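You operate a simulated robot arm through the tools that you are given. There is no shell and no other tool. Be economical: measure what you need, move in short steps, check, and stop when the job is done.

Carry out the task below with a simulated robot arm. There is one attempt and no reset: what you move stays moved.

## Task
Fetch the tubing box from the locked cupboard and lock up again.
Fine: stand it on the second shelf of the narrow rack; green door shut, knob at LOCKED. Where these are worked on the way, their far stop is far enough and under half their travel is too little: green door.

Only the result counts: the job must be done as asked and must still hold three seconds after the hand-in. Knocking over, shifting, dropping, spilling or breaking anything else fails it.

## Robot
A 6-joint arm with a two-finger parallel gripper on a trunk, on a base that drives. Base frame: it is fixed to the floor where the robot stands at the start and does not move with it; the origin is under the middle of the robot, x ahead of it, y to its left, z up. Readings come in cm, degrees, newtons and seconds.
With the tool pointing down near the work surface it reaches from about 34 to 86 cm from the robot's upright axis, wherever it stands. Its first joint turns from -115.0 to 115.0 degrees. Places, roughly: green door [30, 40, 130]; second shelf of the narrow rack [90, 0, 70]; yellow knob [50, 20, 130]. Payload 3.43 kg.
The TCP is the grasp point between the finger pads, 3.4 cm short of the fingertips. In the tool frame z runs along the fingers and y along their closing line. The gripper opens to 12.8 cm. The fingers are 2.4 cm wide and 1.2 cm thick; the gripper's body (4.8 by 13 cm) begins 9.6 cm behind the TCP.
Orientation is that of the tool frame in the base frame, as a unit quaternion [x, y, z, w]. With the fingers straight down and closing along the base's y, the tool's x points along the base's -x, its y along +y and its z along -z.

## Interface
- The arm moves only by the tool servo_tool. Its argument "plan" is a list that holds one entry, the list of rows, each a list of 7 numbers: the shift along the tool's x, y, z in cm, then the turn, a rotation vector about the tool's x, y, z in degrees, then the closure in counts, from 0 (fully open) to 255 (shut). In form: [[[dx, dy, dz, wx, wy, wz, grip], ...]]. A call has 1 to 8 rows; each row is the pose to reach, as a shift and turn from the pose commanded when the call began, along the tool's axes at that moment. A row lasts 0.2 s, in which the tool goes at most 5 cm and 8.6 degrees; a call with a longer step from one row to the next is refused whole, and so is a gripper value outside its range. Where a pose cannot be reached the arm comes as near as it can. A force on the tool above 50 N (or 10 N above the force at the start of the call, whichever is more), or a blocked arm, ends the call early, and 0.2 s more pass. Each finger travels about 10.8 cm/s and halts on what it meets, pressing with about 39 N; the grip force reading is that of the motor and also rises with nothing between the fingers. The clock runs only during rows and for 0.2 s after the last one: add rows that repeat a pose to give the fingers time. The reply holds the time, the measured pose of the TCP, the force on the tool along the base axes, the opening and the grip force, in the units named above and with some noise, with the torque about the TCP (base axes, N m) and any sound that the robot's microphone picked up.
- Cameras (640 x 400 px; columns grow to the right, rows downward): "scene" is now at [-2.69, 26.18, 144.35]; the picture's right is [0.74, -0.67, 0.00], its down [-0.32, -0.36, -0.88] and it looks along [0.59, 0.65, -0.48] (base axes); focal length 214 px, centre (320, 200). "wrist" rides on the gripper at [7.6, -1.1, -16] in the tool frame; the picture's right is [0.15, 0.99, 0.00], its down [-0.88, 0.13, -0.46] and it looks along [-0.45, 0.07, 0.89] (tool axes); focal length 234 px, centre (320, 200). There is no depth. A picture from a camera that has moved, and an enlarged one, comes with that camera's place and axes in the base frame and with its lens.
- capture(camera): a new picture of that camera. The clock stands still meanwhile.
- slide_trunk(by): slides the trunk up (or, below 0, down) by that many cm; the arm and the scene camera ride with it, the base frame stays. It gives what a move gives, with no picture.
- base_move(legs): drives the robot by 1 to 6 legs, each [ahead, turn to the left] in cm and degrees, along the robot's own axes; the way and the turn of a leg run together, so that a leg with both is an arc; at most 150 cm and 180 degrees a leg. The arm and the cameras ride along, it lands a little off, and it stops where it bumps. It gives what a move gives.
- aim_head(pan, tilt): turns the head with the scene camera to pan (to the left, within 103 degrees either way) and tilt (down, from -29 to 69), counted from straight ahead of the robot. It gives what a move gives.
- inspect(camera, box): a new picture of the part [left, top, right, bottom] of that camera's present view, enlarged. The clock stands still meanwhile.
- hand_in(): hands the job in; it is judged then, once.

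Work in short steps. Places have to be worked out from the pictures, the camera data and where the tool is seen: move nearer, look again, correct. Check each grasp and each placing, and mend what went wrong. You have 120 turns and 82 pictures in all, those below and enlarged ones among them. Open the gripper and draw the arm clear of the work before you hand the job in, unless the task says otherwise; then end with one line.

The tools are called after "Request:" as a command line: name --argument value ..., lists and objects as JSON in quotes. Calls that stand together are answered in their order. servo_tool: Moves the arm, as the interface text tells. Its arguments: {"type":"object","properties":{"plan":{"type":"array","items":{"type":"array","items":{"type":"array","items":{"type":"number"}}}}},"required":["plan"]} The other tools are called the same way: slide_trunk (by) slides the trunk up or down; base_move (legs) drives the base; aim_head (pan, tilt) turns the head that bears the scene camera; capture (camera) takes a picture; inspect (camera, box) takes an enlarged picture of a part of a camera's view; hand_in () hands the job in.

At the start:

```text
time: 0.0
eef_pos: [29.55, 25.92, 149.38]
ee_rot: [-0.001, 1.0, 0.0, 0.001]
wrist_force: [0.0, 0.0, -1.3]
moment: [0.02, 0.01, 0.01]
opening: 12.79
gripper_force: 0.0
trunk travel left (down, up): [-70.0, 9.0]
robot x, y, heading: [0.04, 0.08, 0.1]
head pan, tilt: [47.9, 28.9]
```

scene: 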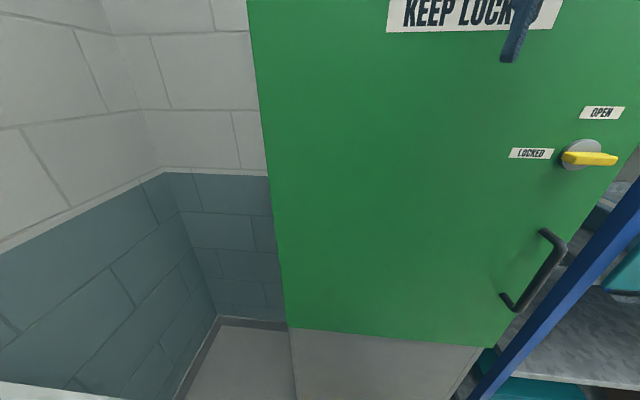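
wrist: 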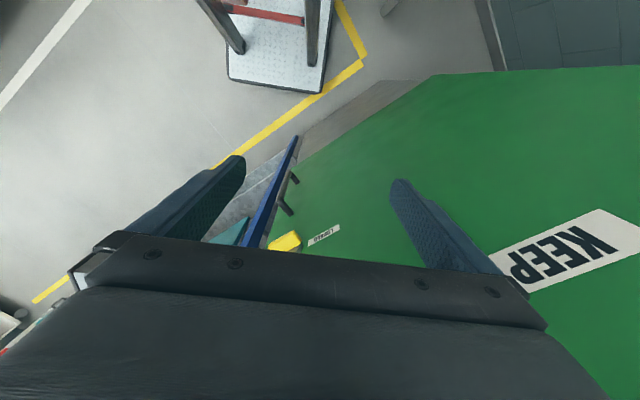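

The picture shows the green door with the knob at its right edge and the rack to the right. I'll look around with the head before moving.

Request:
aim_head --pan 10 --tilt 25

Request:
capture --camera "scene"

Request:
aim_head --pan 55 --tilt 5

Request:
capture --camera "scene"

```text
time: 1.0
eef_pos: [29.43, 25.93, 149.47]
ee_rot: [0.001, 1.0, 0.0, 0.0]
wrist_force: [0.7, -0.1, 0.0]
moment: [-0.02, 0.0, 0.03]
opening: 12.8
gripper_force: 0.1
trunk travel left (down, up): [-70.0, 9.0]
robot x, y, heading: [0.09, -0.05, -0.0]
head pan, tilt: [10.0, 25.0]
```

```text
79 pictures are left
camera scene: at [0.29, 21.04, 144.97], right [0.17, -0.98, 0.0], down [-0.42, -0.07, -0.91], along [0.89, 0.16, -0.42], focal length 214 px, centre (320, 200)
```

scene: 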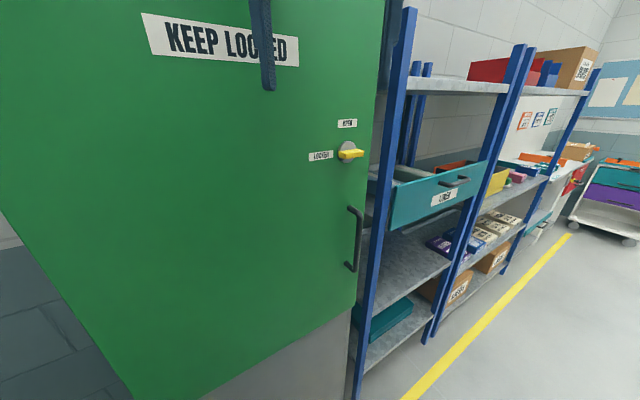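

```text
time: 2.2
eef_pos: [29.51, 25.81, 149.37]
ee_rot: [0.0, 1.0, 0.0, 0.0]
wrist_force: [-1.0, 0.8, 0.0]
moment: [0.0, -0.01, -0.02]
opening: 12.8
gripper_force: 0.1
trunk travel left (down, up): [-70.0, 9.0]
robot x, y, heading: [-0.14, -0.02, 0.0]
head pan, tilt: [55.0, 5.0]
```

```text
78 pictures are left
camera scene: at [-3.51, 26.95, 148.22], right [0.82, -0.57, 0.0], down [-0.05, -0.07, -1.0], along [0.57, 0.82, -0.09], focal length 214 px, centre (320, 200)
```

scene: 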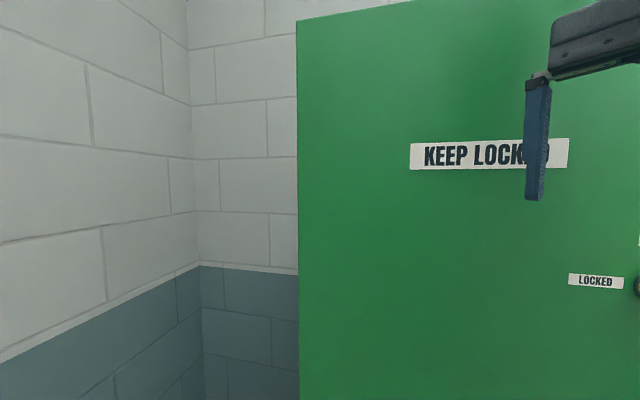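

The knob works out to about [48, 23, 134], on a door plane with its normal near [0.74, 0.67]. The hinge is on the left edge, near [15, 60]. I'll look closer at the knob, handle and rack.

Request:
aim_head --pan 10 --tilt 20

Request:
inspect --camera "scene" --box '[270, 110, 430, 310]'

Request:
aim_head --pan -15 --tilt 45

Request:
capture --camera "scene"

Request:
aim_head --pan -60 --tilt 40

Request:
capture --camera "scene"

Request:
aim_head --pan 95 --tilt 40

Request:
capture --camera "scene"

```text
time: 3.3
eef_pos: [29.65, 25.8, 149.43]
ee_rot: [0.0, 1.0, -0.001, 0.001]
wrist_force: [0.4, 0.0, 0.2]
moment: [-0.03, 0.0, -0.01]
opening: 12.8
gripper_force: 0.1
trunk travel left (down, up): [-70.0, 9.0]
robot x, y, heading: [-0.08, 0.29, 0.3]
head pan, tilt: [10.0, 20.0]
```

```text
2.00 times, centred on (350, 210) of scene
camera zoom: at [0.39, 21.06, 145.79], right [0.17, -0.98, 0.0], down [-0.34, -0.06, -0.94], along [0.93, 0.16, -0.34], focal length 429 px, centre (260, 180)
```

zoom: 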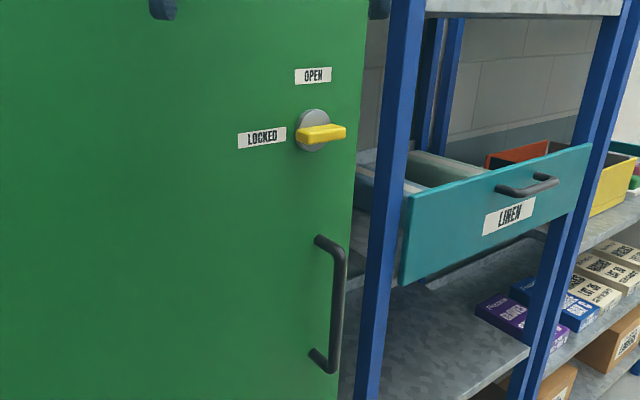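

```text
time: 4.2
eef_pos: [29.55, 25.85, 149.43]
ee_rot: [-0.001, 1.0, 0.0, 0.0]
wrist_force: [0.3, 1.1, -0.5]
moment: [-0.01, 0.0, 0.02]
opening: 12.81
gripper_force: 0.1
trunk travel left (down, up): [-70.0, 9.0]
robot x, y, heading: [-0.16, -0.48, 0.0]
head pan, tilt: [-15.0, 45.0]
```

```text
76 pictures are left
camera scene: at [-0.92, 17.34, 141.92], right [-0.26, -0.97, 0.0], down [-0.68, 0.18, -0.71], along [0.68, -0.18, -0.71], focal length 214 px, centre (320, 200)
```

scene: 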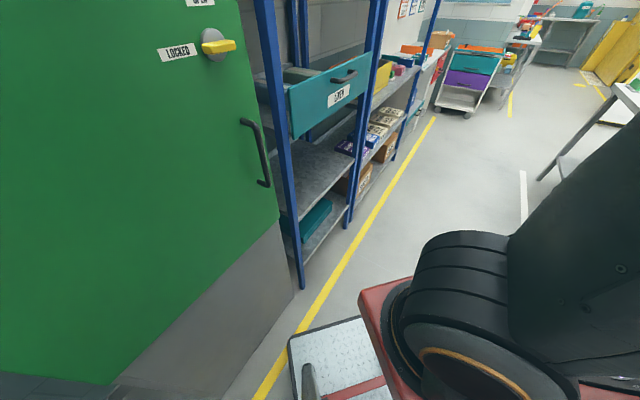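

```text
time: 5.3
eef_pos: [29.61, 25.86, 149.32]
ee_rot: [0.0, 1.0, 0.0, 0.0]
wrist_force: [-0.7, 0.0, 0.2]
moment: [0.0, 0.03, -0.02]
opening: 12.79
gripper_force: 0.0
trunk travel left (down, up): [-70.0, 9.0]
robot x, y, heading: [0.16, 0.08, -0.1]
head pan, tilt: [-60.0, 40.0]
```

```text
75 pictures are left
camera scene: at [-4.53, 12.08, 142.64], right [-0.87, -0.5, 0.0], down [-0.32, 0.56, -0.77], along [0.38, -0.66, -0.64], focal length 214 px, centre (320, 200)
```

scene: 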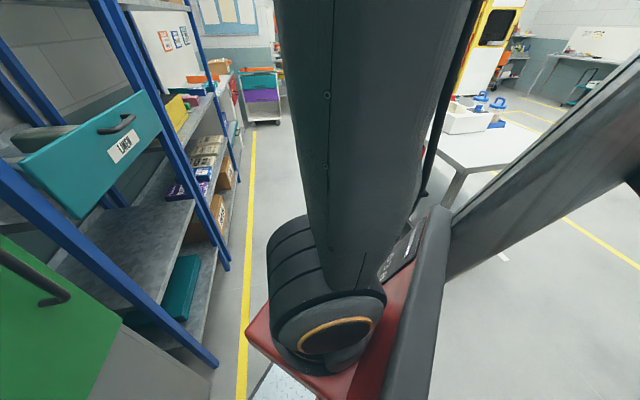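

```text
time: 7.7
eef_pos: [29.57, 25.97, 149.41]
ee_rot: [0.0, 1.0, 0.001, 0.0]
wrist_force: [-0.6, -0.9, -0.4]
moment: [-0.01, -0.01, 0.02]
opening: 12.81
gripper_force: 0.1
trunk travel left (down, up): [-70.0, 9.0]
robot x, y, heading: [-0.01, 0.01, -0.3]
head pan, tilt: [95.0, 40.0]
```

```text
74 pictures are left
camera scene: at [-9.52, 27.9, 142.64], right [1.0, 0.09, 0.0], down [0.06, -0.64, -0.77], along [-0.07, 0.76, -0.64], focal length 214 px, centre (320, 200)
```

scene: 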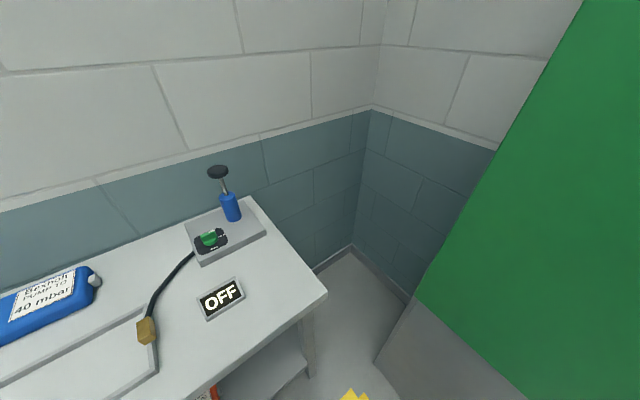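

The door is about 57 cm wide, and the robot stands inside its sweep. I'll move the base about 42 cm to the right along the wall and a little back, then turn to face the wall.

Request:
base_move --legs '[[0, -68], [42.6, 0], [0, 110]]'

Request:
aim_head --pan 20 --tilt 15

Request:
capture --camera "scene"

```text
time: 17.9
eef_pos: [20.06, -0.25, 149.37]
ee_rot: [-0.368, 0.93, 0.0, 0.0]
wrist_force: [0.3, -1.0, -0.1]
moment: [0.02, 0.01, 0.01]
opening: 12.83
gripper_force: 0.1
trunk travel left (down, up): [-70.0, 9.0]
robot x, y, heading: [16.34, -39.38, 43.0]
head pan, tilt: [95.0, 40.0]
```

```text
time: 19.4
eef_pos: [20.17, -0.35, 149.42]
ee_rot: [-0.368, 0.93, 0.0, -0.001]
wrist_force: [0.1, 0.0, 0.2]
moment: [0.0, 0.03, 0.0]
opening: 12.82
gripper_force: 0.1
trunk travel left (down, up): [-70.0, 9.0]
robot x, y, heading: [16.29, -39.32, 43.4]
head pan, tilt: [20.0, 15.0]
```

```text
73 pictures are left
camera scene: at [0.68, -22.98, 146.6], right [0.89, -0.45, 0.0], down [-0.12, -0.23, -0.97], along [0.44, 0.86, -0.26], focal length 214 px, centre (320, 200)
```

scene: 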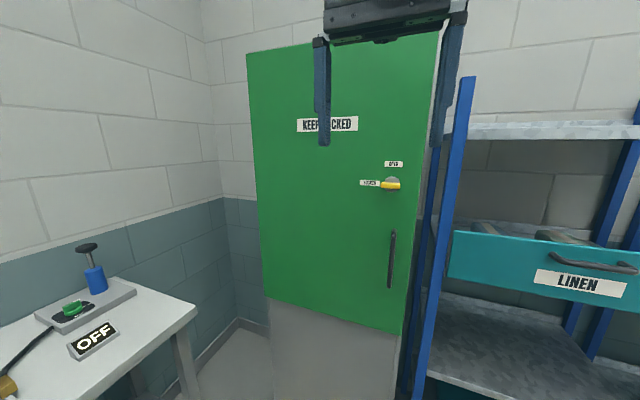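

From here the knob lever is at about [47.0, 22.4, 134.7]. The handle bar is near [46.1, 19.0], z 104 to 120, and the door normal is about [0.72, 0.695]. I'll swing the tool to horizontal, facing the door, while moving forward a little.

Request:
servo_tool --plan '[[[-2.5, 0, 0, 0, -8.5, 0, 0], [-5, 0, 0, 0, -17, 0, 0], [-7.5, 0, 0, 0, -25.5, 0, 0], [-10, 0, 0, 0, -34, 0, 0], [-12, 0, 0, 0, -42.5, 0, 0], [-14, 0, 0, 0, -51, 0, 0], [-16, 0, 0, 0, -59.5, 0, 0], [-17, 0, 0, 0, -68, 0, 0]]]'

```text
time: 21.2
eef_pos: [32.47, 11.34, 149.44]
ee_rot: [-0.305, 0.77, 0.207, 0.521]
wrist_force: [0.1, 0.2, -0.7]
moment: [0.01, 0.01, 0.01]
opening: 12.79
gripper_force: 0.0
trunk travel left (down, up): [-70.0, 9.0]
robot x, y, heading: [15.98, -39.4, 43.0]
head pan, tilt: [20.0, 15.0]
```

Tracking is good. I'll finish the tilt to horizontal.

Request:
servo_tool --plan '[[[0, 0, 0, 0, -8, 0, 0], [0, 0, 0, 0, -16, 0, 0], [0, 0, 0, 0, -22, 0, 0]]]'

Request:
servo_tool --plan '[[[1.5, 0, 0, 0, 0, -8.5, 0], [3, 0, 0, 0, 0, -17, 0], [4.5, 0, 0, 0, 0, -25.5, 0], [6, 0, 0, 0, 0, -34, 0], [8, 0, 0, 0, 0, -42.5, 0], [10, 0, 0, 0, 0, -51, 0], [12, 0, 0, 0, 0, -59.5, 0], [14, 0, 0, 0, 0, -68, 0]]]'

Request:
servo_tool --plan '[[[0, 0, 0, 0, 0, -8, 0], [0, 0, 0, 0, 0, -16, 0], [0, 0, 0, 0, 0, -22, 0]]]'

Request:
capture --camera "wrist"

Request:
capture --camera "scene"

```text
time: 22.0
eef_pos: [32.42, 11.3, 149.46]
ee_rot: [-0.26, 0.657, 0.26, 0.658]
wrist_force: [-0.6, -0.5, 0.1]
moment: [-0.01, 0.0, 0.07]
opening: 12.77
gripper_force: 0.2
out of reach, approached as far as the arm can: row 1, 2
trunk travel left (down, up): [-70.0, 9.0]
robot x, y, heading: [16.23, -39.42, 43.3]
head pan, tilt: [20.0, 15.0]
```

```text
time: 23.8
eef_pos: [32.46, 11.15, 135.36]
ee_rot: [-0.584, 0.399, -0.152, 0.691]
wrist_force: [0.0, -1.0, 0.8]
moment: [0.02, 0.0, 0.03]
opening: 12.76
gripper_force: 0.0
trunk travel left (down, up): [-70.0, 9.0]
robot x, y, heading: [16.38, -39.54, 43.3]
head pan, tilt: [20.0, 15.0]
```

```text
time: 24.6
eef_pos: [32.44, 11.24, 135.48]
ee_rot: [0.649, -0.28, 0.282, -0.649]
wrist_force: [0.5, 1.0, -0.9]
moment: [0.03, 0.03, -0.01]
opening: 12.77
gripper_force: 0.1
trunk travel left (down, up): [-70.0, 9.0]
robot x, y, heading: [16.08, -39.65, 43.4]
head pan, tilt: [20.0, 15.0]
```

```text
72 pictures are left
camera wrist: at [26.01, -5.11, 136.5], right [0.1, -0.11, -0.99], down [-0.93, 0.33, -0.13], along [0.34, 0.94, -0.07], focal length 234 px, centre (320, 200)
```

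wrist: 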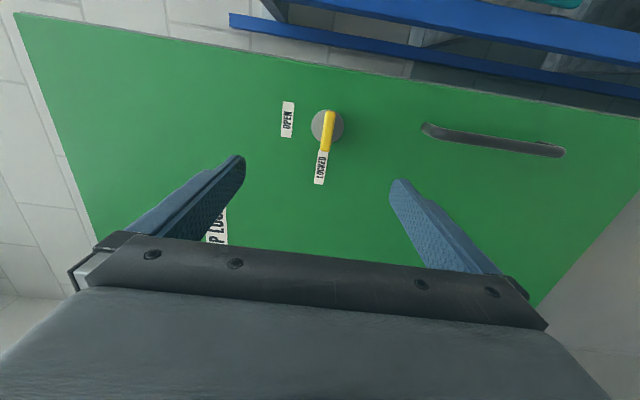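

```text
71 pictures are left
camera scene: at [0.69, -22.99, 146.6], right [0.89, -0.45, 0.0], down [-0.12, -0.23, -0.97], along [0.44, 0.86, -0.26], focal length 214 px, centre (320, 200)
```

scene: 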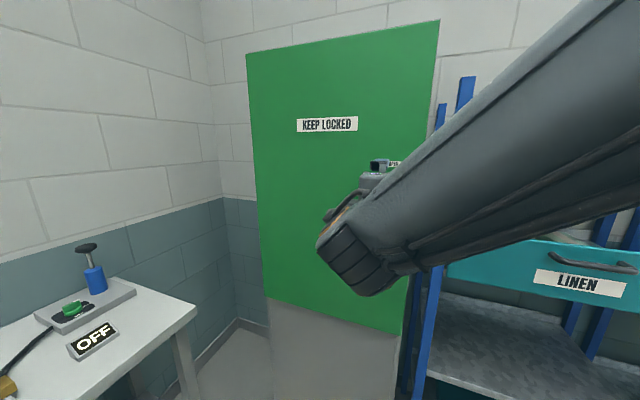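

The lever is horizontal, at lateral about +1.9 and down about 1 from the TCP, with roughly 15 cm to go. I'll align and approach in part.

Request:
servo_tool --plan '[[[1, 0.5, 3, 0, 0, 0, 60], [1.9, 1.0, 6, 0, 0, 0, 100], [1.9, 1.0, 9, 0, 0, 0, 120], [1.9, 1.0, 11, 0, 0, 0, 120]]]'

Request:
capture --camera "wrist"

```text
time: 25.6
eef_pos: [41.94, 17.46, 134.45]
ee_rot: [0.649, -0.28, 0.281, -0.649]
wrist_force: [-0.8, 0.4, 0.7]
moment: [0.02, 0.01, 0.0]
opening: 6.75
gripper_force: 0.0
trunk travel left (down, up): [-70.0, 9.0]
robot x, y, heading: [16.32, -39.55, 43.0]
head pan, tilt: [20.0, 15.0]
```

```text
70 pictures are left
camera wrist: at [35.33, 1.0, 135.52], right [0.1, -0.11, -0.99], down [-0.93, 0.33, -0.13], along [0.34, 0.94, -0.07], focal length 234 px, centre (320, 200)
```

wrist: 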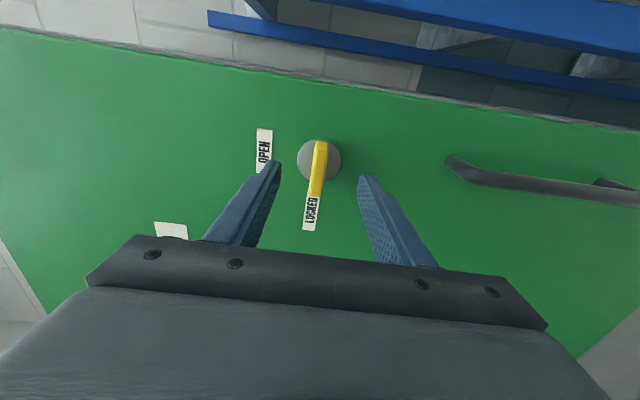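

The lever sits between the fingers. I'll advance 4 cm and close.

Request:
servo_tool --plan '[[[0, 0, 2, 0, 0, 0, 120], [0, 0, 4, 0, 0, 0, 120]]]'

Request:
capture --camera "wrist"

```text
time: 26.2
eef_pos: [44.61, 20.14, 134.43]
ee_rot: [0.649, -0.281, 0.282, -0.649]
wrist_force: [-0.3, 0.9, 0.7]
moment: [-0.02, 0.01, -0.04]
opening: 6.76
gripper_force: 0.0
trunk travel left (down, up): [-70.0, 9.0]
robot x, y, heading: [16.31, -39.47, 43.3]
head pan, tilt: [20.0, 15.0]
```

```text
69 pictures are left
camera wrist: at [38.22, 3.73, 135.48], right [0.1, -0.11, -0.99], down [-0.93, 0.33, -0.13], along [0.34, 0.94, -0.07], focal length 234 px, centre (320, 200)
```

wrist: 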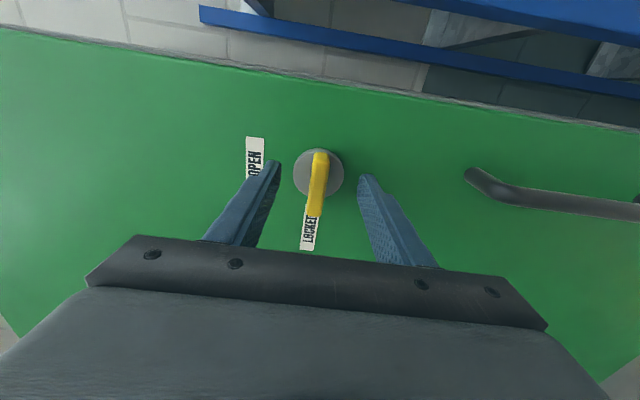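

The lever now lies within the finger pads, so I'll close on it.

Request:
servo_tool --plan '[[[0, 0, 0.5, 0, 0, 0, 200], [0, 0, 0.5, 0, 0, 0, 255], [0, 0, 0.5, 0, 0, 0, 255], [0, 0, 0.5, 0, 0, 0, 255]]]'

```text
time: 27.2
eef_pos: [45.13, 20.56, 134.51]
ee_rot: [-0.648, 0.281, -0.282, 0.649]
wrist_force: [-0.6, 2.0, 7.6]
moment: [-0.05, 0.08, -0.36]
opening: 1.39
gripper_force: 44.9
trunk travel left (down, up): [-70.0, 9.0]
robot x, y, heading: [16.39, -39.06, 43.2]
head pan, tilt: [20.0, 15.0]
```

The grip holds at 1.39 cm. I'll turn the knob clockwise, which is +z in the tool frame.

Request:
servo_tool --plan '[[[0, -0.2, 0, 0, 0, 8, 255], [0, -0.2, 0, 0, 0, 16, 255], [0, -0.2, 0, 0, 0, 24, 255], [0, -0.2, 0, 0, 0, 32, 255], [0, -0.2, 0, 0, 0, 40, 255], [0, -0.2, 0, 0, 0, 48, 255]]]'

```text
time: 28.6
eef_pos: [44.96, 20.58, 134.27]
ee_rot: [-0.481, 0.522, 0.008, 0.705]
wrist_force: [-3.4, -0.9, -28.2]
moment: [0.56, -0.71, 0.03]
opening: 1.43
gripper_force: 45.2
trunk travel left (down, up): [-70.0, 9.0]
robot x, y, heading: [15.95, -39.37, 43.1]
head pan, tilt: [20.0, 15.0]
```

About 48° is turned. The knob pushes the tool down, so I'll offset slightly downward and continue.

Request:
servo_tool --plan '[[[0.3, 0.25, 0, 0, 0, 4, 255], [0.3, 0.25, 0, 0, 0, 11, 255], [0.3, 0.25, 0, 0, 0, 18, 255], [0.3, 0.25, 0, 0, 0, 25, 255]]]'

```text
time: 29.6
eef_pos: [44.83, 20.7, 134.28]
ee_rot: [-0.354, 0.612, 0.162, 0.689]
wrist_force: [-6.8, 8.1, -10.7]
moment: [0.79, -0.9, -0.4]
opening: 1.41
gripper_force: 45.0
trunk travel left (down, up): [-70.0, 9.0]
robot x, y, heading: [16.32, -39.73, 43.2]
head pan, tilt: [20.0, 15.0]
```

The tool is at about 73° now. I'll turn it to about 92° with a small correction.

Request:
servo_tool --plan '[[[0.1, 0.2, 0, 0, 0, 7, 255], [0.1, 0.2, 0, 0, 0, 14, 255], [0.1, 0.2, 0, 0, 0, 19, 255], [0.1, 0.2, 0, 0, 0, 19, 255]]]'

Request:
capture --camera "wrist"

```text
time: 30.6
eef_pos: [44.93, 20.84, 134.3]
ee_rot: [-0.248, 0.661, 0.272, 0.654]
wrist_force: [-4.5, 9.2, 13.2]
moment: [-0.39, -1.34, -0.82]
opening: 1.44
gripper_force: 45.1
trunk travel left (down, up): [-70.0, 9.0]
robot x, y, heading: [16.1, -39.75, 43.2]
head pan, tilt: [20.0, 15.0]
```

```text
68 pictures are left
camera wrist: at [33.87, 9.21, 126.52], right [-0.68, 0.73, -0.11], down [-0.4, -0.24, 0.88], along [0.61, 0.64, 0.46], focal length 234 px, centre (320, 200)
```

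wrist: 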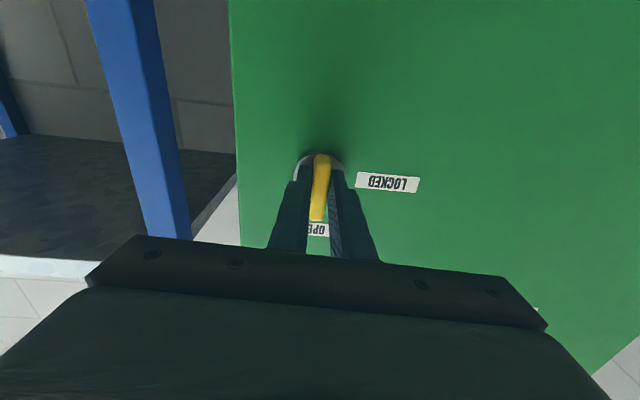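

The lever points at OPEN. I'll release it and back away.

Request:
servo_tool --plan '[[[0, 0, 0, 0, 0, 0, 180], [0, 0, 0, 0, 0, 0, 130], [0, 0, -4, 0, 0, 0, 130], [0, 0, -8, 0, 0, 0, 130]]]'

Request:
capture --camera "wrist"

```text
time: 31.6
eef_pos: [39.06, 15.08, 133.98]
ee_rot: [-0.248, 0.662, 0.271, 0.653]
wrist_force: [0.2, 1.0, -0.6]
moment: [-0.02, 0.0, -0.05]
opening: 6.28
gripper_force: 0.0
trunk travel left (down, up): [-70.0, 9.0]
robot x, y, heading: [16.25, -38.97, 43.3]
head pan, tilt: [20.0, 15.0]
```

```text
67 pictures are left
camera wrist: at [28.09, 3.69, 126.33], right [-0.68, 0.72, -0.11], down [-0.4, -0.24, 0.88], along [0.61, 0.65, 0.45], focal length 234 px, centre (320, 200)
```

wrist: 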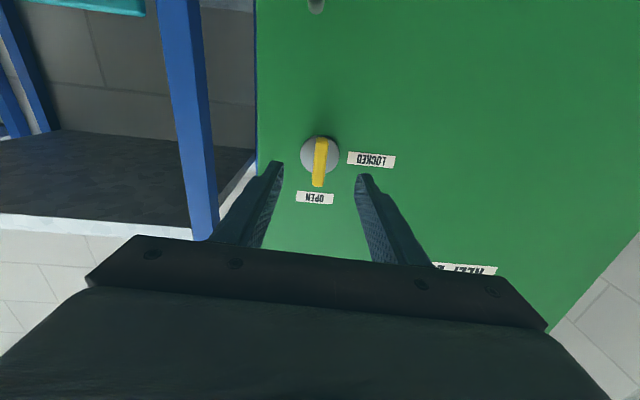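

The knob is unlocked. I'll lower to handle height (z 112), shifted 2 cm right.

Request:
servo_tool --plan '[[[4.4, -0.5, -1, 0, 0, 0, 130], [8.8, -1, -2, 0, 0, 0, 130], [13.2, -1.5, -2, 0, 0, -1, 130], [17.6, -2.1, -2, 0, 0, -2, 130], [22, -2.1, -2, 0, 0, -2, 130]]]'

Request:
capture --camera "wrist"

```text
time: 32.8
eef_pos: [38.45, 13.52, 113.22]
ee_rot: [-0.262, 0.658, 0.256, 0.658]
wrist_force: [0.2, -0.5, -0.2]
moment: [-0.02, -0.02, 0.02]
opening: 6.27
gripper_force: 0.0
out of reach, approached as far as the arm can: row 5
trunk travel left (down, up): [-70.0, 9.0]
robot x, y, heading: [16.26, -39.42, 43.2]
head pan, tilt: [20.0, 15.0]
```

```text
66 pictures are left
camera wrist: at [27.53, 1.84, 105.7], right [-0.67, 0.72, -0.15], down [-0.42, -0.21, 0.88], along [0.6, 0.66, 0.45], focal length 234 px, centre (320, 200)
```

wrist: 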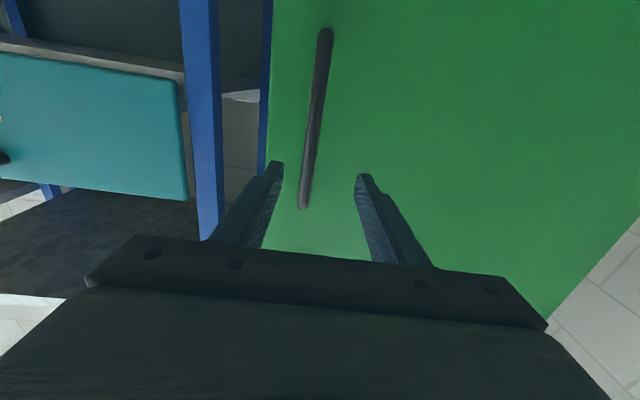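

The handle bar is at lateral 18.2, z 102 to 119. The arm is near its lower limit here, so I'll drop the trunk 15 cm and then raise the tool back to z of about 111.

Request:
slide_trunk --by -15

Request:
servo_tool --plan '[[[-4.4, -0.6, 0, 0, 0, 0, 130], [-8.8, -1.2, 0, 0, 0, 0, 130], [-12.8, -1.2, 0, 0, 0, 0, 130]]]'

Request:
capture --camera "wrist"

```text
time: 34.5
eef_pos: [41.15, 16.31, 98.36]
ee_rot: [-0.262, 0.658, 0.256, 0.658]
wrist_force: [0.1, 0.6, -0.4]
moment: [-0.01, -0.02, -0.02]
opening: 6.29
gripper_force: 0.0
trunk travel left (down, up): [-55.0, 24.0]
robot x, y, heading: [15.99, -39.36, 43.1]
head pan, tilt: [20.0, 15.0]
```

```text
time: 35.3
eef_pos: [41.95, 15.58, 111.2]
ee_rot: [-0.262, 0.658, 0.256, 0.658]
wrist_force: [-0.5, -0.3, -0.1]
moment: [0.02, -0.02, -0.04]
opening: 6.26
gripper_force: 0.0
trunk travel left (down, up): [-55.0, 24.0]
robot x, y, heading: [16.4, -39.21, 43.2]
head pan, tilt: [20.0, 15.0]
```

```text
65 pictures are left
camera wrist: at [31.09, 3.86, 103.64], right [-0.67, 0.72, -0.15], down [-0.42, -0.21, 0.88], along [0.6, 0.66, 0.45], focal length 234 px, centre (320, 200)
```

wrist: 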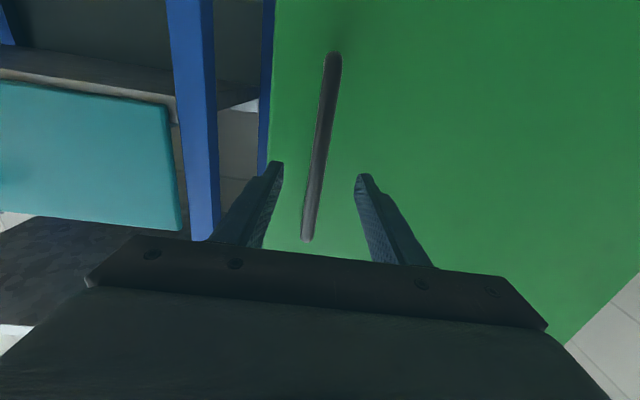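

The handle is between the fingers. I'll advance 5 cm and close.

Request:
servo_tool --plan '[[[0, 0, 2.5, 0, 0, 0, 130], [0, 0, 5, 0, 0, 0, 130], [0, 0, 5, 0, 0, 0, 200], [0, 0, 5, 0, 0, 0, 255], [0, 0, 5, 0, 0, 0, 255], [0, 0, 5, 0, 0, 0, 255]]]'

Request:
capture --camera "wrist"

```text
time: 36.7
eef_pos: [45.82, 18.88, 111.2]
ee_rot: [-0.261, 0.659, 0.256, 0.658]
wrist_force: [8.4, -10.3, 1.9]
moment: [0.35, 0.55, -0.21]
opening: 1.59
gripper_force: 44.7
trunk travel left (down, up): [-55.0, 24.0]
robot x, y, heading: [16.29, -39.53, 43.1]
head pan, tilt: [20.0, 15.0]
```

```text
64 pictures are left
camera wrist: at [34.85, 7.13, 103.65], right [-0.67, 0.72, -0.15], down [-0.42, -0.21, 0.88], along [0.61, 0.66, 0.45], focal length 234 px, centre (320, 200)
```

wrist: 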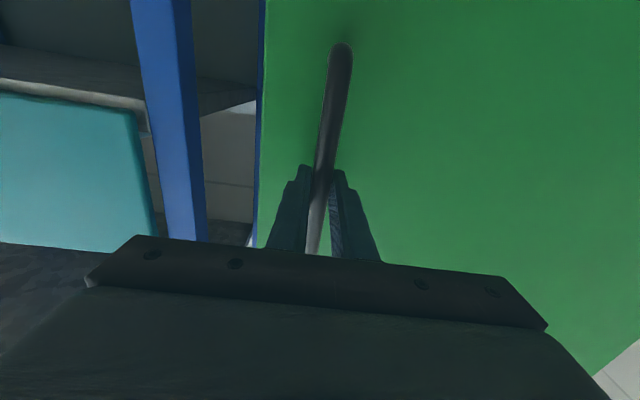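

The handle is held. I'll pull the door along its arc, starting with about 12°.

Request:
servo_tool --plan '[[[0, 0.0, -1.7, 2, 0, 0, 255], [0, 0.4, -3.5, 4, 0, 0, 255], [0, 1.0, -7.0, 8, 0, 0, 255], [0, 1.9, -10.4, 12, 0, 0, 255]]]'

```text
time: 37.7
eef_pos: [36.48, 13.52, 111.06]
ee_rot: [-0.194, 0.681, 0.188, 0.681]
wrist_force: [-10.2, 24.4, -7.5]
moment: [0.58, 0.54, 0.44]
opening: 1.57
gripper_force: 45.0
trunk travel left (down, up): [-55.0, 24.0]
robot x, y, heading: [16.2, -39.3, 43.1]
head pan, tilt: [20.0, 15.0]
```

The door follows. The side force says the arc is slightly tighter than I assumed, so I'll refit (hinge about lateral −30) and continue pulling.

Request:
servo_tool --plan '[[[0, 1.25, -3.47, 4, 0, 0, 255], [0, 2.04, -6.73, 8, 0, 0, 255], [0, 3.04, -9.94, 12, 0, 0, 255], [0, 4.36, -13.1, 16, 0, 0, 255]]]'

```text
time: 38.7
eef_pos: [23.28, 9.75, 111.22]
ee_rot: [-0.092, 0.701, 0.088, 0.702]
wrist_force: [6.8, -36.1, -4.3]
moment: [0.89, -0.65, -0.23]
opening: 1.59
gripper_force: 45.0
trunk travel left (down, up): [-55.0, 24.0]
robot x, y, heading: [16.06, -39.69, 43.5]
head pan, tilt: [20.0, 15.0]
```

The door is now about 28° open; the refit puts the hinge at lateral −31.8, normal 53.1, R 50.5. I'll continue along that arc.

Request:
servo_tool --plan '[[[0, 0.02, -3.67, 4, 0, 0, 255], [0, 0.86, -7.1, 8, 0, 0, 255], [0, 1.89, -10.4, 12, 0, 0, 255], [0, 3.13, -13.75, 16, 0, 0, 255], [0, 4.65, -17, 20, 0, 0, 255]]]'

Request:
capture --camera "scene"

```text
time: 39.9
eef_pos: [10.95, 9.59, 109.66]
ee_rot: [0.019, 0.71, -0.017, 0.704]
wrist_force: [-3.0, -39.8, 2.3]
moment: [-0.22, 1.38, -0.47]
opening: 1.59
gripper_force: 44.8
out of reach, approached as far as the arm can: row 4, 5
trunk travel left (down, up): [-55.0, 24.0]
robot x, y, heading: [16.57, -39.48, 43.3]
head pan, tilt: [20.0, 15.0]
stopped in row 5: the force on the tool passed its limit at 102 N (the readings are from after the stop); the commanded pose is now the measured one
```

```text
63 pictures are left
camera scene: at [-2.41, -20.43, 127.65], right [0.98, 0.22, 0.0], down [0.14, -0.63, -0.77], along [-0.17, 0.75, -0.64], focal length 214 px, centre (320, 200)
```

scene: 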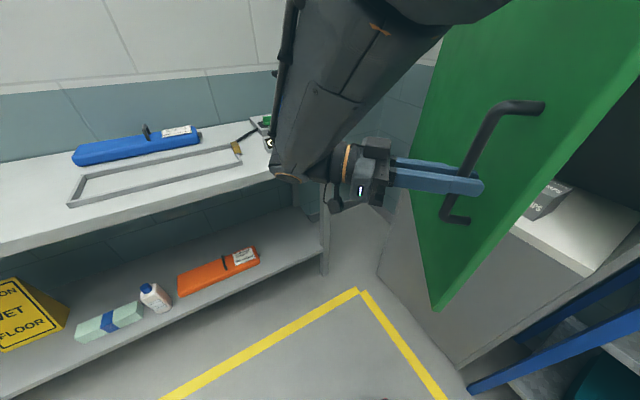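

The door is about 42° open and the arm is at its limit here. I'll release the handle and retreat, then push the door further from its inner face.

Request:
servo_tool --plan '[[[0, 0, 0, 0, 0, 0, 200], [0, 0, 0, 0, 0, 0, 130], [0, 0, -3, 0, 0, 0, 130], [0, 0, -6, 0, 0, 0, 130], [0, 0, -9, 0, 0, 0, 130]]]'

Request:
capture --camera "scene"

```text
time: 41.0
eef_pos: [7.5, 10.45, 105.65]
ee_rot: [0.01, 0.716, -0.009, 0.698]
wrist_force: [0.1, 1.1, 0.2]
moment: [-0.03, 0.0, -0.04]
opening: 6.26
gripper_force: 0.1
out of reach, approached as far as the arm can: row 3, 4, 5
trunk travel left (down, up): [-55.0, 24.0]
robot x, y, heading: [16.37, -39.29, 43.4]
head pan, tilt: [20.0, 15.0]
```

```text
62 pictures are left
camera scene: at [-3.77, -21.71, 125.9], right [0.9, 0.43, 0.0], down [0.34, -0.71, -0.61], along [-0.26, 0.55, -0.79], focal length 214 px, centre (320, 200)
```

scene: 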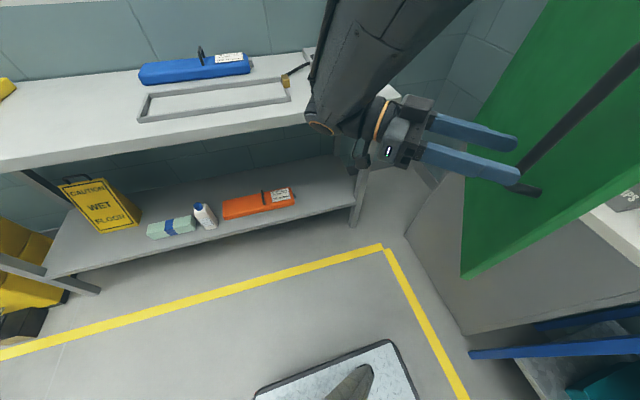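

The fingers are almost off the handle but the arm is at its limit. Turning the base left 10° will carry the tool straight back off it.

Request:
base_move --legs '[[0, 10]]'

Request:
capture --camera "scene"

```text
time: 42.1
eef_pos: [-0.84, 8.06, 105.62]
ee_rot: [-0.053, 0.715, 0.052, 0.695]
wrist_force: [0.1, -0.3, 0.1]
moment: [0.0, -0.01, 0.02]
opening: 6.24
gripper_force: 0.1
trunk travel left (down, up): [-55.0, 24.0]
robot x, y, heading: [16.02, -39.2, 53.2]
head pan, tilt: [20.0, 15.0]
```

```text
61 pictures are left
camera scene: at [-6.54, -25.49, 125.95], right [0.81, 0.58, 0.0], down [0.46, -0.64, -0.61], along [-0.36, 0.5, -0.79], focal length 214 px, centre (320, 200)
```

scene: 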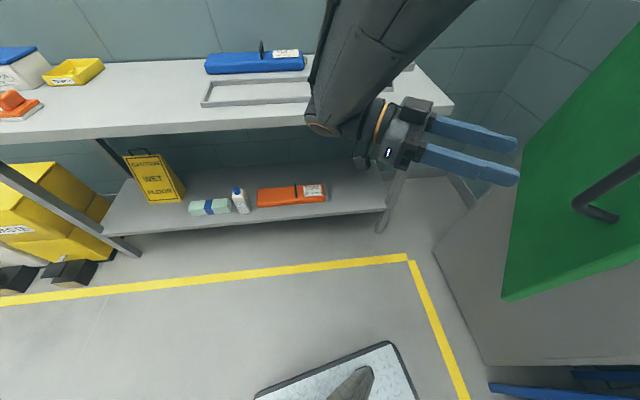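

The handle is clear. I'll back the base off 22 cm and swing right, so the tool passes around the door's free edge.

Request:
base_move --legs '[[-22, 0], [0, -45]]'

Request:
aim_head --pan 35 --tilt 20

Request:
capture --camera "scene"

```text
time: 45.9
eef_pos: [24.79, -11.29, 105.69]
ee_rot: [0.226, 0.68, -0.219, 0.662]
wrist_force: [0.5, -0.3, 0.9]
moment: [-0.02, 0.0, 0.02]
opening: 6.29
gripper_force: 0.1
trunk travel left (down, up): [-55.0, 24.0]
robot x, y, heading: [3.18, -57.05, 8.3]
head pan, tilt: [20.0, 15.0]
```

```text
time: 46.6
eef_pos: [24.68, -11.36, 105.64]
ee_rot: [0.227, 0.681, -0.219, 0.662]
wrist_force: [-0.2, -0.8, 0.5]
moment: [0.03, -0.04, 0.02]
opening: 6.31
gripper_force: 0.1
trunk travel left (down, up): [-55.0, 24.0]
robot x, y, heading: [3.1, -57.45, 8.7]
head pan, tilt: [35.0, 20.0]
```

```text
60 pictures are left
camera scene: at [-2.93, -30.9, 126.15], right [0.98, -0.18, 0.0], down [-0.14, -0.76, -0.64], along [0.12, 0.62, -0.77], focal length 214 px, centre (320, 200)
```

scene: 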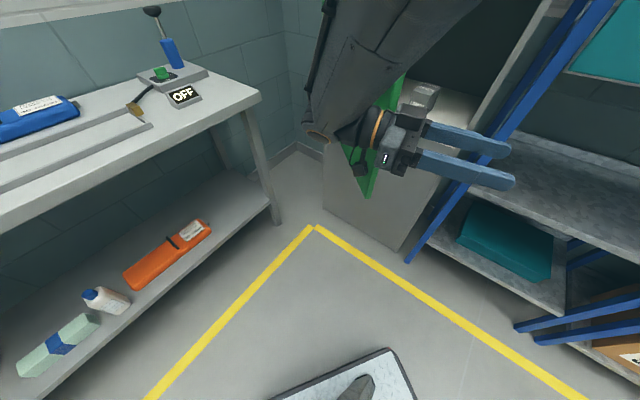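

The head camera was apparently nudged, since its view runs about 35°/30° beyond the commanded pan and tilt; I'll compensate for that. Now I'll rotate the tool counterclockwise, with a shift so it sits on the inner side of the door edge.

Request:
servo_tool --plan '[[[0, 1.6, 0, -8, 0, 0, 130], [0, 3.2, 0, -16, 0, 0, 130], [0, 4.8, 0, -24, 0, 0, 200], [0, 6.4, 0, -32, 0, 0, 255], [0, 8, 0, -40, 0, 0, 255], [0, 9.6, 0, -48, 0, 0, 255], [0, 11, 0, -56, 0, 0, 255], [0, 12, 0, -64, 0, 0, 255]]]'

Request:
aim_head --pan 20 --tilt -10

Request:
capture --camera "scene"

```text
time: 48.4
eef_pos: [31.61, -1.67, 105.73]
ee_rot: [-0.161, 0.693, 0.176, 0.681]
wrist_force: [-1.3, 0.1, 0.0]
moment: [-0.01, 0.01, -0.06]
opening: 0.0
gripper_force: 32.6
trunk travel left (down, up): [-55.0, 24.0]
robot x, y, heading: [2.96, -56.78, 8.6]
head pan, tilt: [35.0, 20.0]
```

```text
time: 49.4
eef_pos: [31.92, -1.76, 105.96]
ee_rot: [-0.158, 0.692, 0.176, 0.681]
wrist_force: [-0.5, 0.2, -0.3]
moment: [-0.01, 0.0, 0.01]
opening: 0.0
gripper_force: 33.0
trunk travel left (down, up): [-55.0, 24.0]
robot x, y, heading: [2.95, -56.71, 8.4]
head pan, tilt: [20.0, -10.0]
```

```text
59 pictures are left
camera scene: at [2.53, -32.09, 131.71], right [0.68, -0.73, 0.0], down [-0.18, -0.17, -0.97], along [0.71, 0.66, -0.25], focal length 214 px, centre (320, 200)
```

scene: 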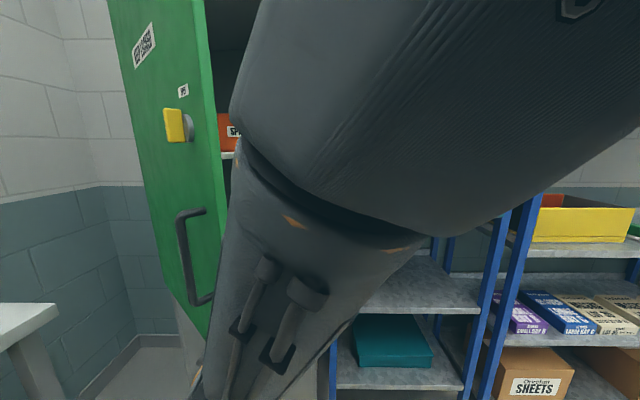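

The tool is now on the inner side. I'll move it further in behind the door edge, pointing more toward the wall.

Request:
servo_tool --plan '[[[0, 2.8, 2.6, -8, 0, 0, 255], [0, 5.6, 5.2, -16, 0, 0, 255], [0, 8.4, 7.7, -24, 0, 0, 255]]]'

Request:
capture --camera "wrist"

```text
time: 50.2
eef_pos: [34.83, 9.41, 105.76]
ee_rot: [-0.299, 0.641, 0.316, 0.632]
wrist_force: [0.1, -0.7, 0.6]
moment: [0.01, 0.05, -0.05]
opening: 0.0
gripper_force: 33.3
trunk travel left (down, up): [-55.0, 24.0]
robot x, y, heading: [3.1, -57.07, 8.4]
head pan, tilt: [20.0, -10.0]
```

```text
58 pictures are left
camera wrist: at [25.6, -3.68, 98.13], right [-0.78, 0.62, -0.12], down [-0.37, -0.29, 0.88], along [0.51, 0.73, 0.45], focal length 234 px, centre (320, 200)
```

wrist: 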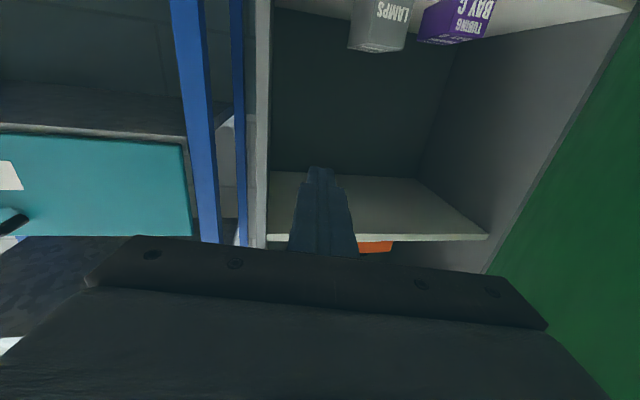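

Inside I can see a purple "TUBING BAY C" box beside a grey LAMPS box. Now I'll push the door further by sweeping the tool left.

Request:
servo_tool --plan '[[[0, 4, -1, 0, 0, 0, 255], [0, 8, -2, 0, 0, 0, 255], [0, 12, -4, 0, 0, 0, 255], [0, 16, -6, 0, 0, 0, 255], [0, 20, -8, 0, 0, 0, 255], [0, 24, -10, 0, 0, 0, 255]]]'

Request:
capture --camera "wrist"

```text
time: 51.2
eef_pos: [32.49, 11.47, 106.46]
ee_rot: [-0.232, 0.668, 0.252, 0.661]
wrist_force: [-0.4, 0.3, 0.1]
moment: [-0.02, 0.0, -0.05]
opening: 0.0
gripper_force: 33.1
trunk travel left (down, up): [-55.0, 24.0]
robot x, y, heading: [2.8, -56.64, 8.6]
head pan, tilt: [20.0, -10.0]
stopped in row 5: the arm was blocked; the commanded pose is now the measured one
```

```text
57 pictures are left
camera wrist: at [20.78, 0.48, 98.79], right [-0.64, 0.76, -0.12], down [-0.42, -0.22, 0.88], along [0.65, 0.61, 0.45], focal length 234 px, centre (320, 200)
```

wrist: 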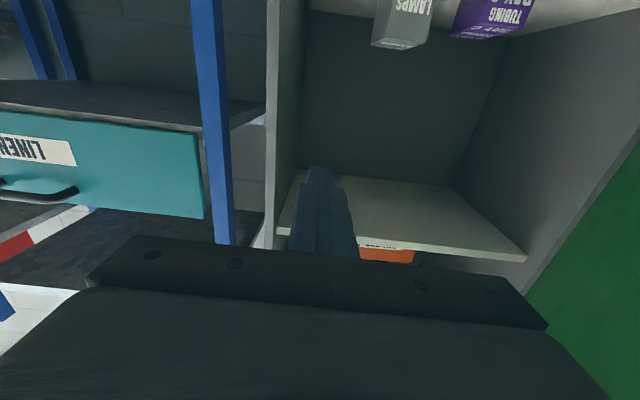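

The wrist body rests against the door edge, behind the force sensor. I'll push on by turning the base left.

Request:
base_move --legs '[[0, 15]]'

Request:
capture --camera "wrist"

Request:
capture --camera "scene"

```text
time: 52.5
eef_pos: [13.63, 16.63, 106.38]
ee_rot: [-0.318, 0.631, 0.335, 0.623]
wrist_force: [-0.2, 0.1, 0.1]
moment: [-0.04, -0.01, -0.04]
opening: 0.0
gripper_force: 33.0
trunk travel left (down, up): [-55.0, 24.0]
robot x, y, heading: [3.23, -56.99, 23.1]
head pan, tilt: [20.0, -10.0]
```

```text
56 pictures are left
camera wrist: at [5.33, 3.1, 98.66], right [-0.81, 0.57, -0.12], down [-0.35, -0.31, 0.88], along [0.46, 0.76, 0.45], focal length 234 px, centre (320, 200)
```

wrist: 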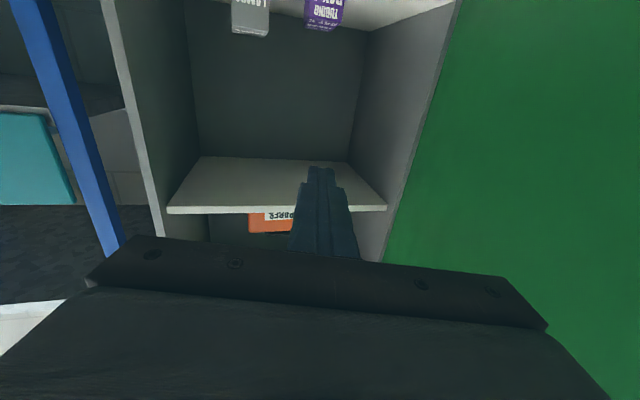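

```text
55 pictures are left
camera scene: at [-3.15, -34.46, 134.96], right [0.75, -0.66, 0.0], down [0.07, 0.08, -0.99], along [0.66, 0.75, 0.11], focal length 214 px, centre (320, 200)
```

scene: 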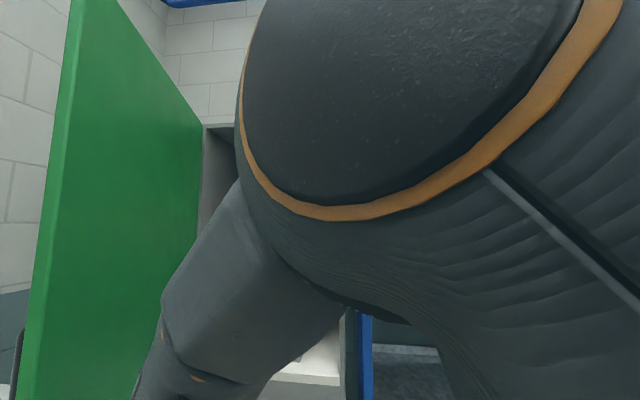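

The door is at about 74°. I'll push a bit more.

Request:
base_move --legs '[[0, 14]]'

Request:
capture --camera "wrist"

```text
time: 53.8
eef_pos: [-4.4, 17.11, 106.36]
ee_rot: [-0.393, 0.588, 0.409, 0.577]
wrist_force: [0.2, 0.0, 0.0]
moment: [0.01, -0.02, -0.02]
opening: 0.0
gripper_force: 33.7
trunk travel left (down, up): [-55.0, 24.0]
robot x, y, heading: [3.12, -56.92, 37.4]
head pan, tilt: [20.0, -10.0]
```

```text
54 pictures are left
camera wrist: at [-9.15, 1.89, 98.67], right [-0.93, 0.36, -0.12], down [-0.26, -0.39, 0.88], along [0.27, 0.85, 0.45], focal length 234 px, centre (320, 200)
```

wrist: 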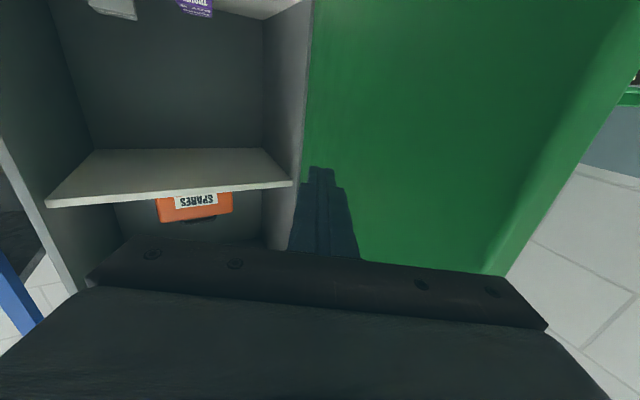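

The door is at roughly 95° and the cupboard is wide open. The purple TUBING box top is at about [39.6, 51, 89]. I'll swing away from the door and take stock before repositioning.

Request:
base_move --legs '[[0, -35]]'

Request:
servo_tool --plan '[[[0, -3, -4, 4, 0, 0, 255], [0, -6, -8, 8, 0, 0, 255], [0, -9, -12, 12, 0, 0, 255], [0, -12, -16, 16, 0, 0, 255], [0, -15, -18, 20, 0, 0, 255]]]'

Request:
aim_head --pan 70 --tilt 10

Request:
capture --camera "scene"

```text
time: 55.8
eef_pos: [39.46, 8.05, 106.3]
ee_rot: [-0.199, 0.679, 0.218, 0.673]
wrist_force: [0.6, 0.4, -0.4]
moment: [-0.01, -0.02, 0.0]
opening: 0.0
gripper_force: 33.0
trunk travel left (down, up): [-55.0, 24.0]
robot x, y, heading: [2.99, -57.0, 2.5]
head pan, tilt: [20.0, -10.0]
```

```text
time: 57.2
eef_pos: [37.5, -17.25, 105.36]
ee_rot: [-0.041, 0.71, 0.053, 0.701]
wrist_force: [0.6, -0.6, -0.2]
moment: [-0.04, 0.05, 0.01]
opening: 0.0
gripper_force: 32.4
trunk travel left (down, up): [-55.0, 24.0]
robot x, y, heading: [2.73, -57.34, 2.8]
head pan, tilt: [20.0, -10.0]
stopped in row 5: the arm was blocked; the commanded pose is now the measured one
```

```text
time: 58.4
eef_pos: [37.32, -17.11, 105.76]
ee_rot: [-0.041, 0.71, 0.058, 0.701]
wrist_force: [0.0, -0.1, -0.3]
moment: [-0.01, 0.04, -0.03]
opening: 0.01
gripper_force: 33.3
trunk travel left (down, up): [-55.0, 24.0]
robot x, y, heading: [2.99, -57.1, 2.5]
head pan, tilt: [70.0, 10.0]
```

```text
53 pictures are left
camera scene: at [5.94, -37.87, 135.79], right [-0.01, -1.0, 0.0], down [0.2, 0.0, -0.98], along [0.98, -0.01, 0.2], focal length 214 px, centre (320, 200)
```

scene: 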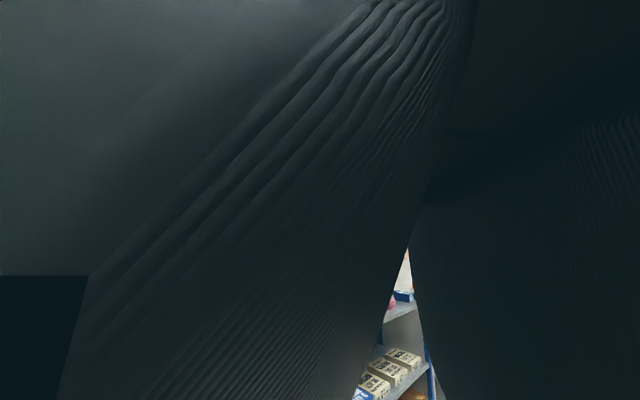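

The elbow is leaning on the head camera. I'll move the tool in front of the robot, right and forward, to free it.

Request:
servo_tool --plan '[[[0, -4.5, 1, 0, 0, 0, 255], [0, -9, 2, 0, 0, 0, 255], [0, -13.5, 3, 0, 0, 0, 255], [0, -18, 4, 0, 0, 0, 255], [0, -22.5, 5, 0, 0, 0, 255], [0, -27, 6, 0, 0, 0, 255], [0, -31.5, 7, 0, 0, 0, 255], [0, -36, 8, 0, 0, 0, 255]]]'

Request:
aim_head --pan 60 --tilt 20

Request:
capture --camera "scene"

```text
time: 60.2
eef_pos: [63.9, -42.91, 108.91]
ee_rot: [-0.042, 0.713, 0.041, 0.698]
wrist_force: [0.7, -1.5, 0.1]
moment: [0.0, 0.02, 0.16]
opening: 0.03
gripper_force: 33.1
out of reach, approached as far as the arm can: row 2, 3, 4, 5, 6, 7, 8
trunk travel left (down, up): [-55.0, 24.0]
robot x, y, heading: [2.92, -57.28, 2.3]
head pan, tilt: [70.0, 10.0]
```

```text
time: 60.9
eef_pos: [63.64, -42.44, 108.97]
ee_rot: [-0.042, 0.712, 0.04, 0.699]
wrist_force: [-0.1, -0.3, -0.2]
moment: [-0.01, -0.03, 0.08]
opening: 0.0
gripper_force: 33.1
trunk travel left (down, up): [-55.0, 24.0]
robot x, y, heading: [2.88, -56.87, 2.6]
head pan, tilt: [60.0, 20.0]
```

```text
52 pictures are left
camera scene: at [1.94, -29.49, 130.79], right [0.89, -0.46, 0.0], down [-0.16, -0.3, -0.94], along [0.43, 0.83, -0.34], focal length 214 px, centre (320, 200)
```

scene: 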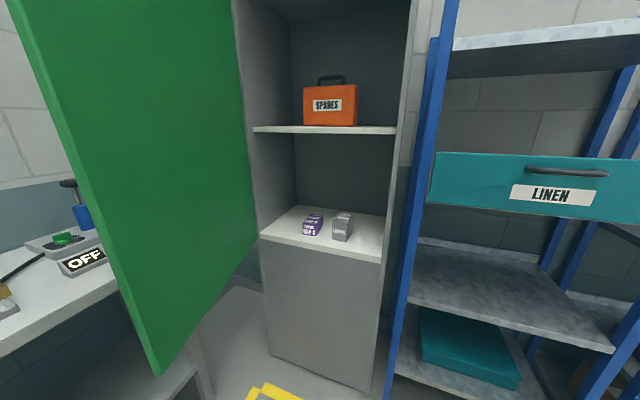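

The head is free and the view is clear. I'll zoom in on the boxes.

Request:
inspect --camera "scene" --box '[260, 180, 400, 268]'

Request:
inspect --camera "scene" --box '[380, 140, 640, 400]'

```text
4.55 times, centred on (330, 224) of scene
camera zoom: at [1.94, -29.49, 130.79], right [0.89, -0.46, 0.0], down [-0.16, -0.3, -0.94], along [0.43, 0.83, -0.34], focal length 975 px, centre (274, 91)
```

zoom: 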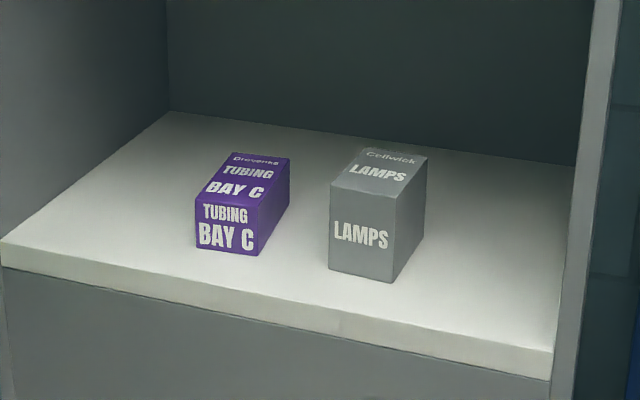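

```text
1.54 times, centred on (510, 270) of scene
camera zoom: at [1.94, -29.49, 130.79], right [0.89, -0.46, 0.0], down [-0.16, -0.3, -0.94], along [0.43, 0.83, -0.34], focal length 330 px, centre (28, 92)
```

zoom: 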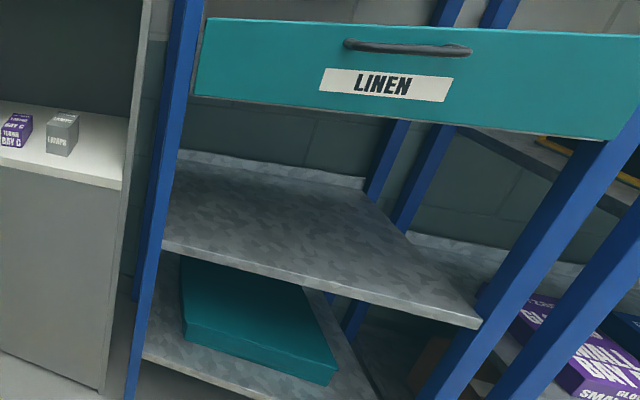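

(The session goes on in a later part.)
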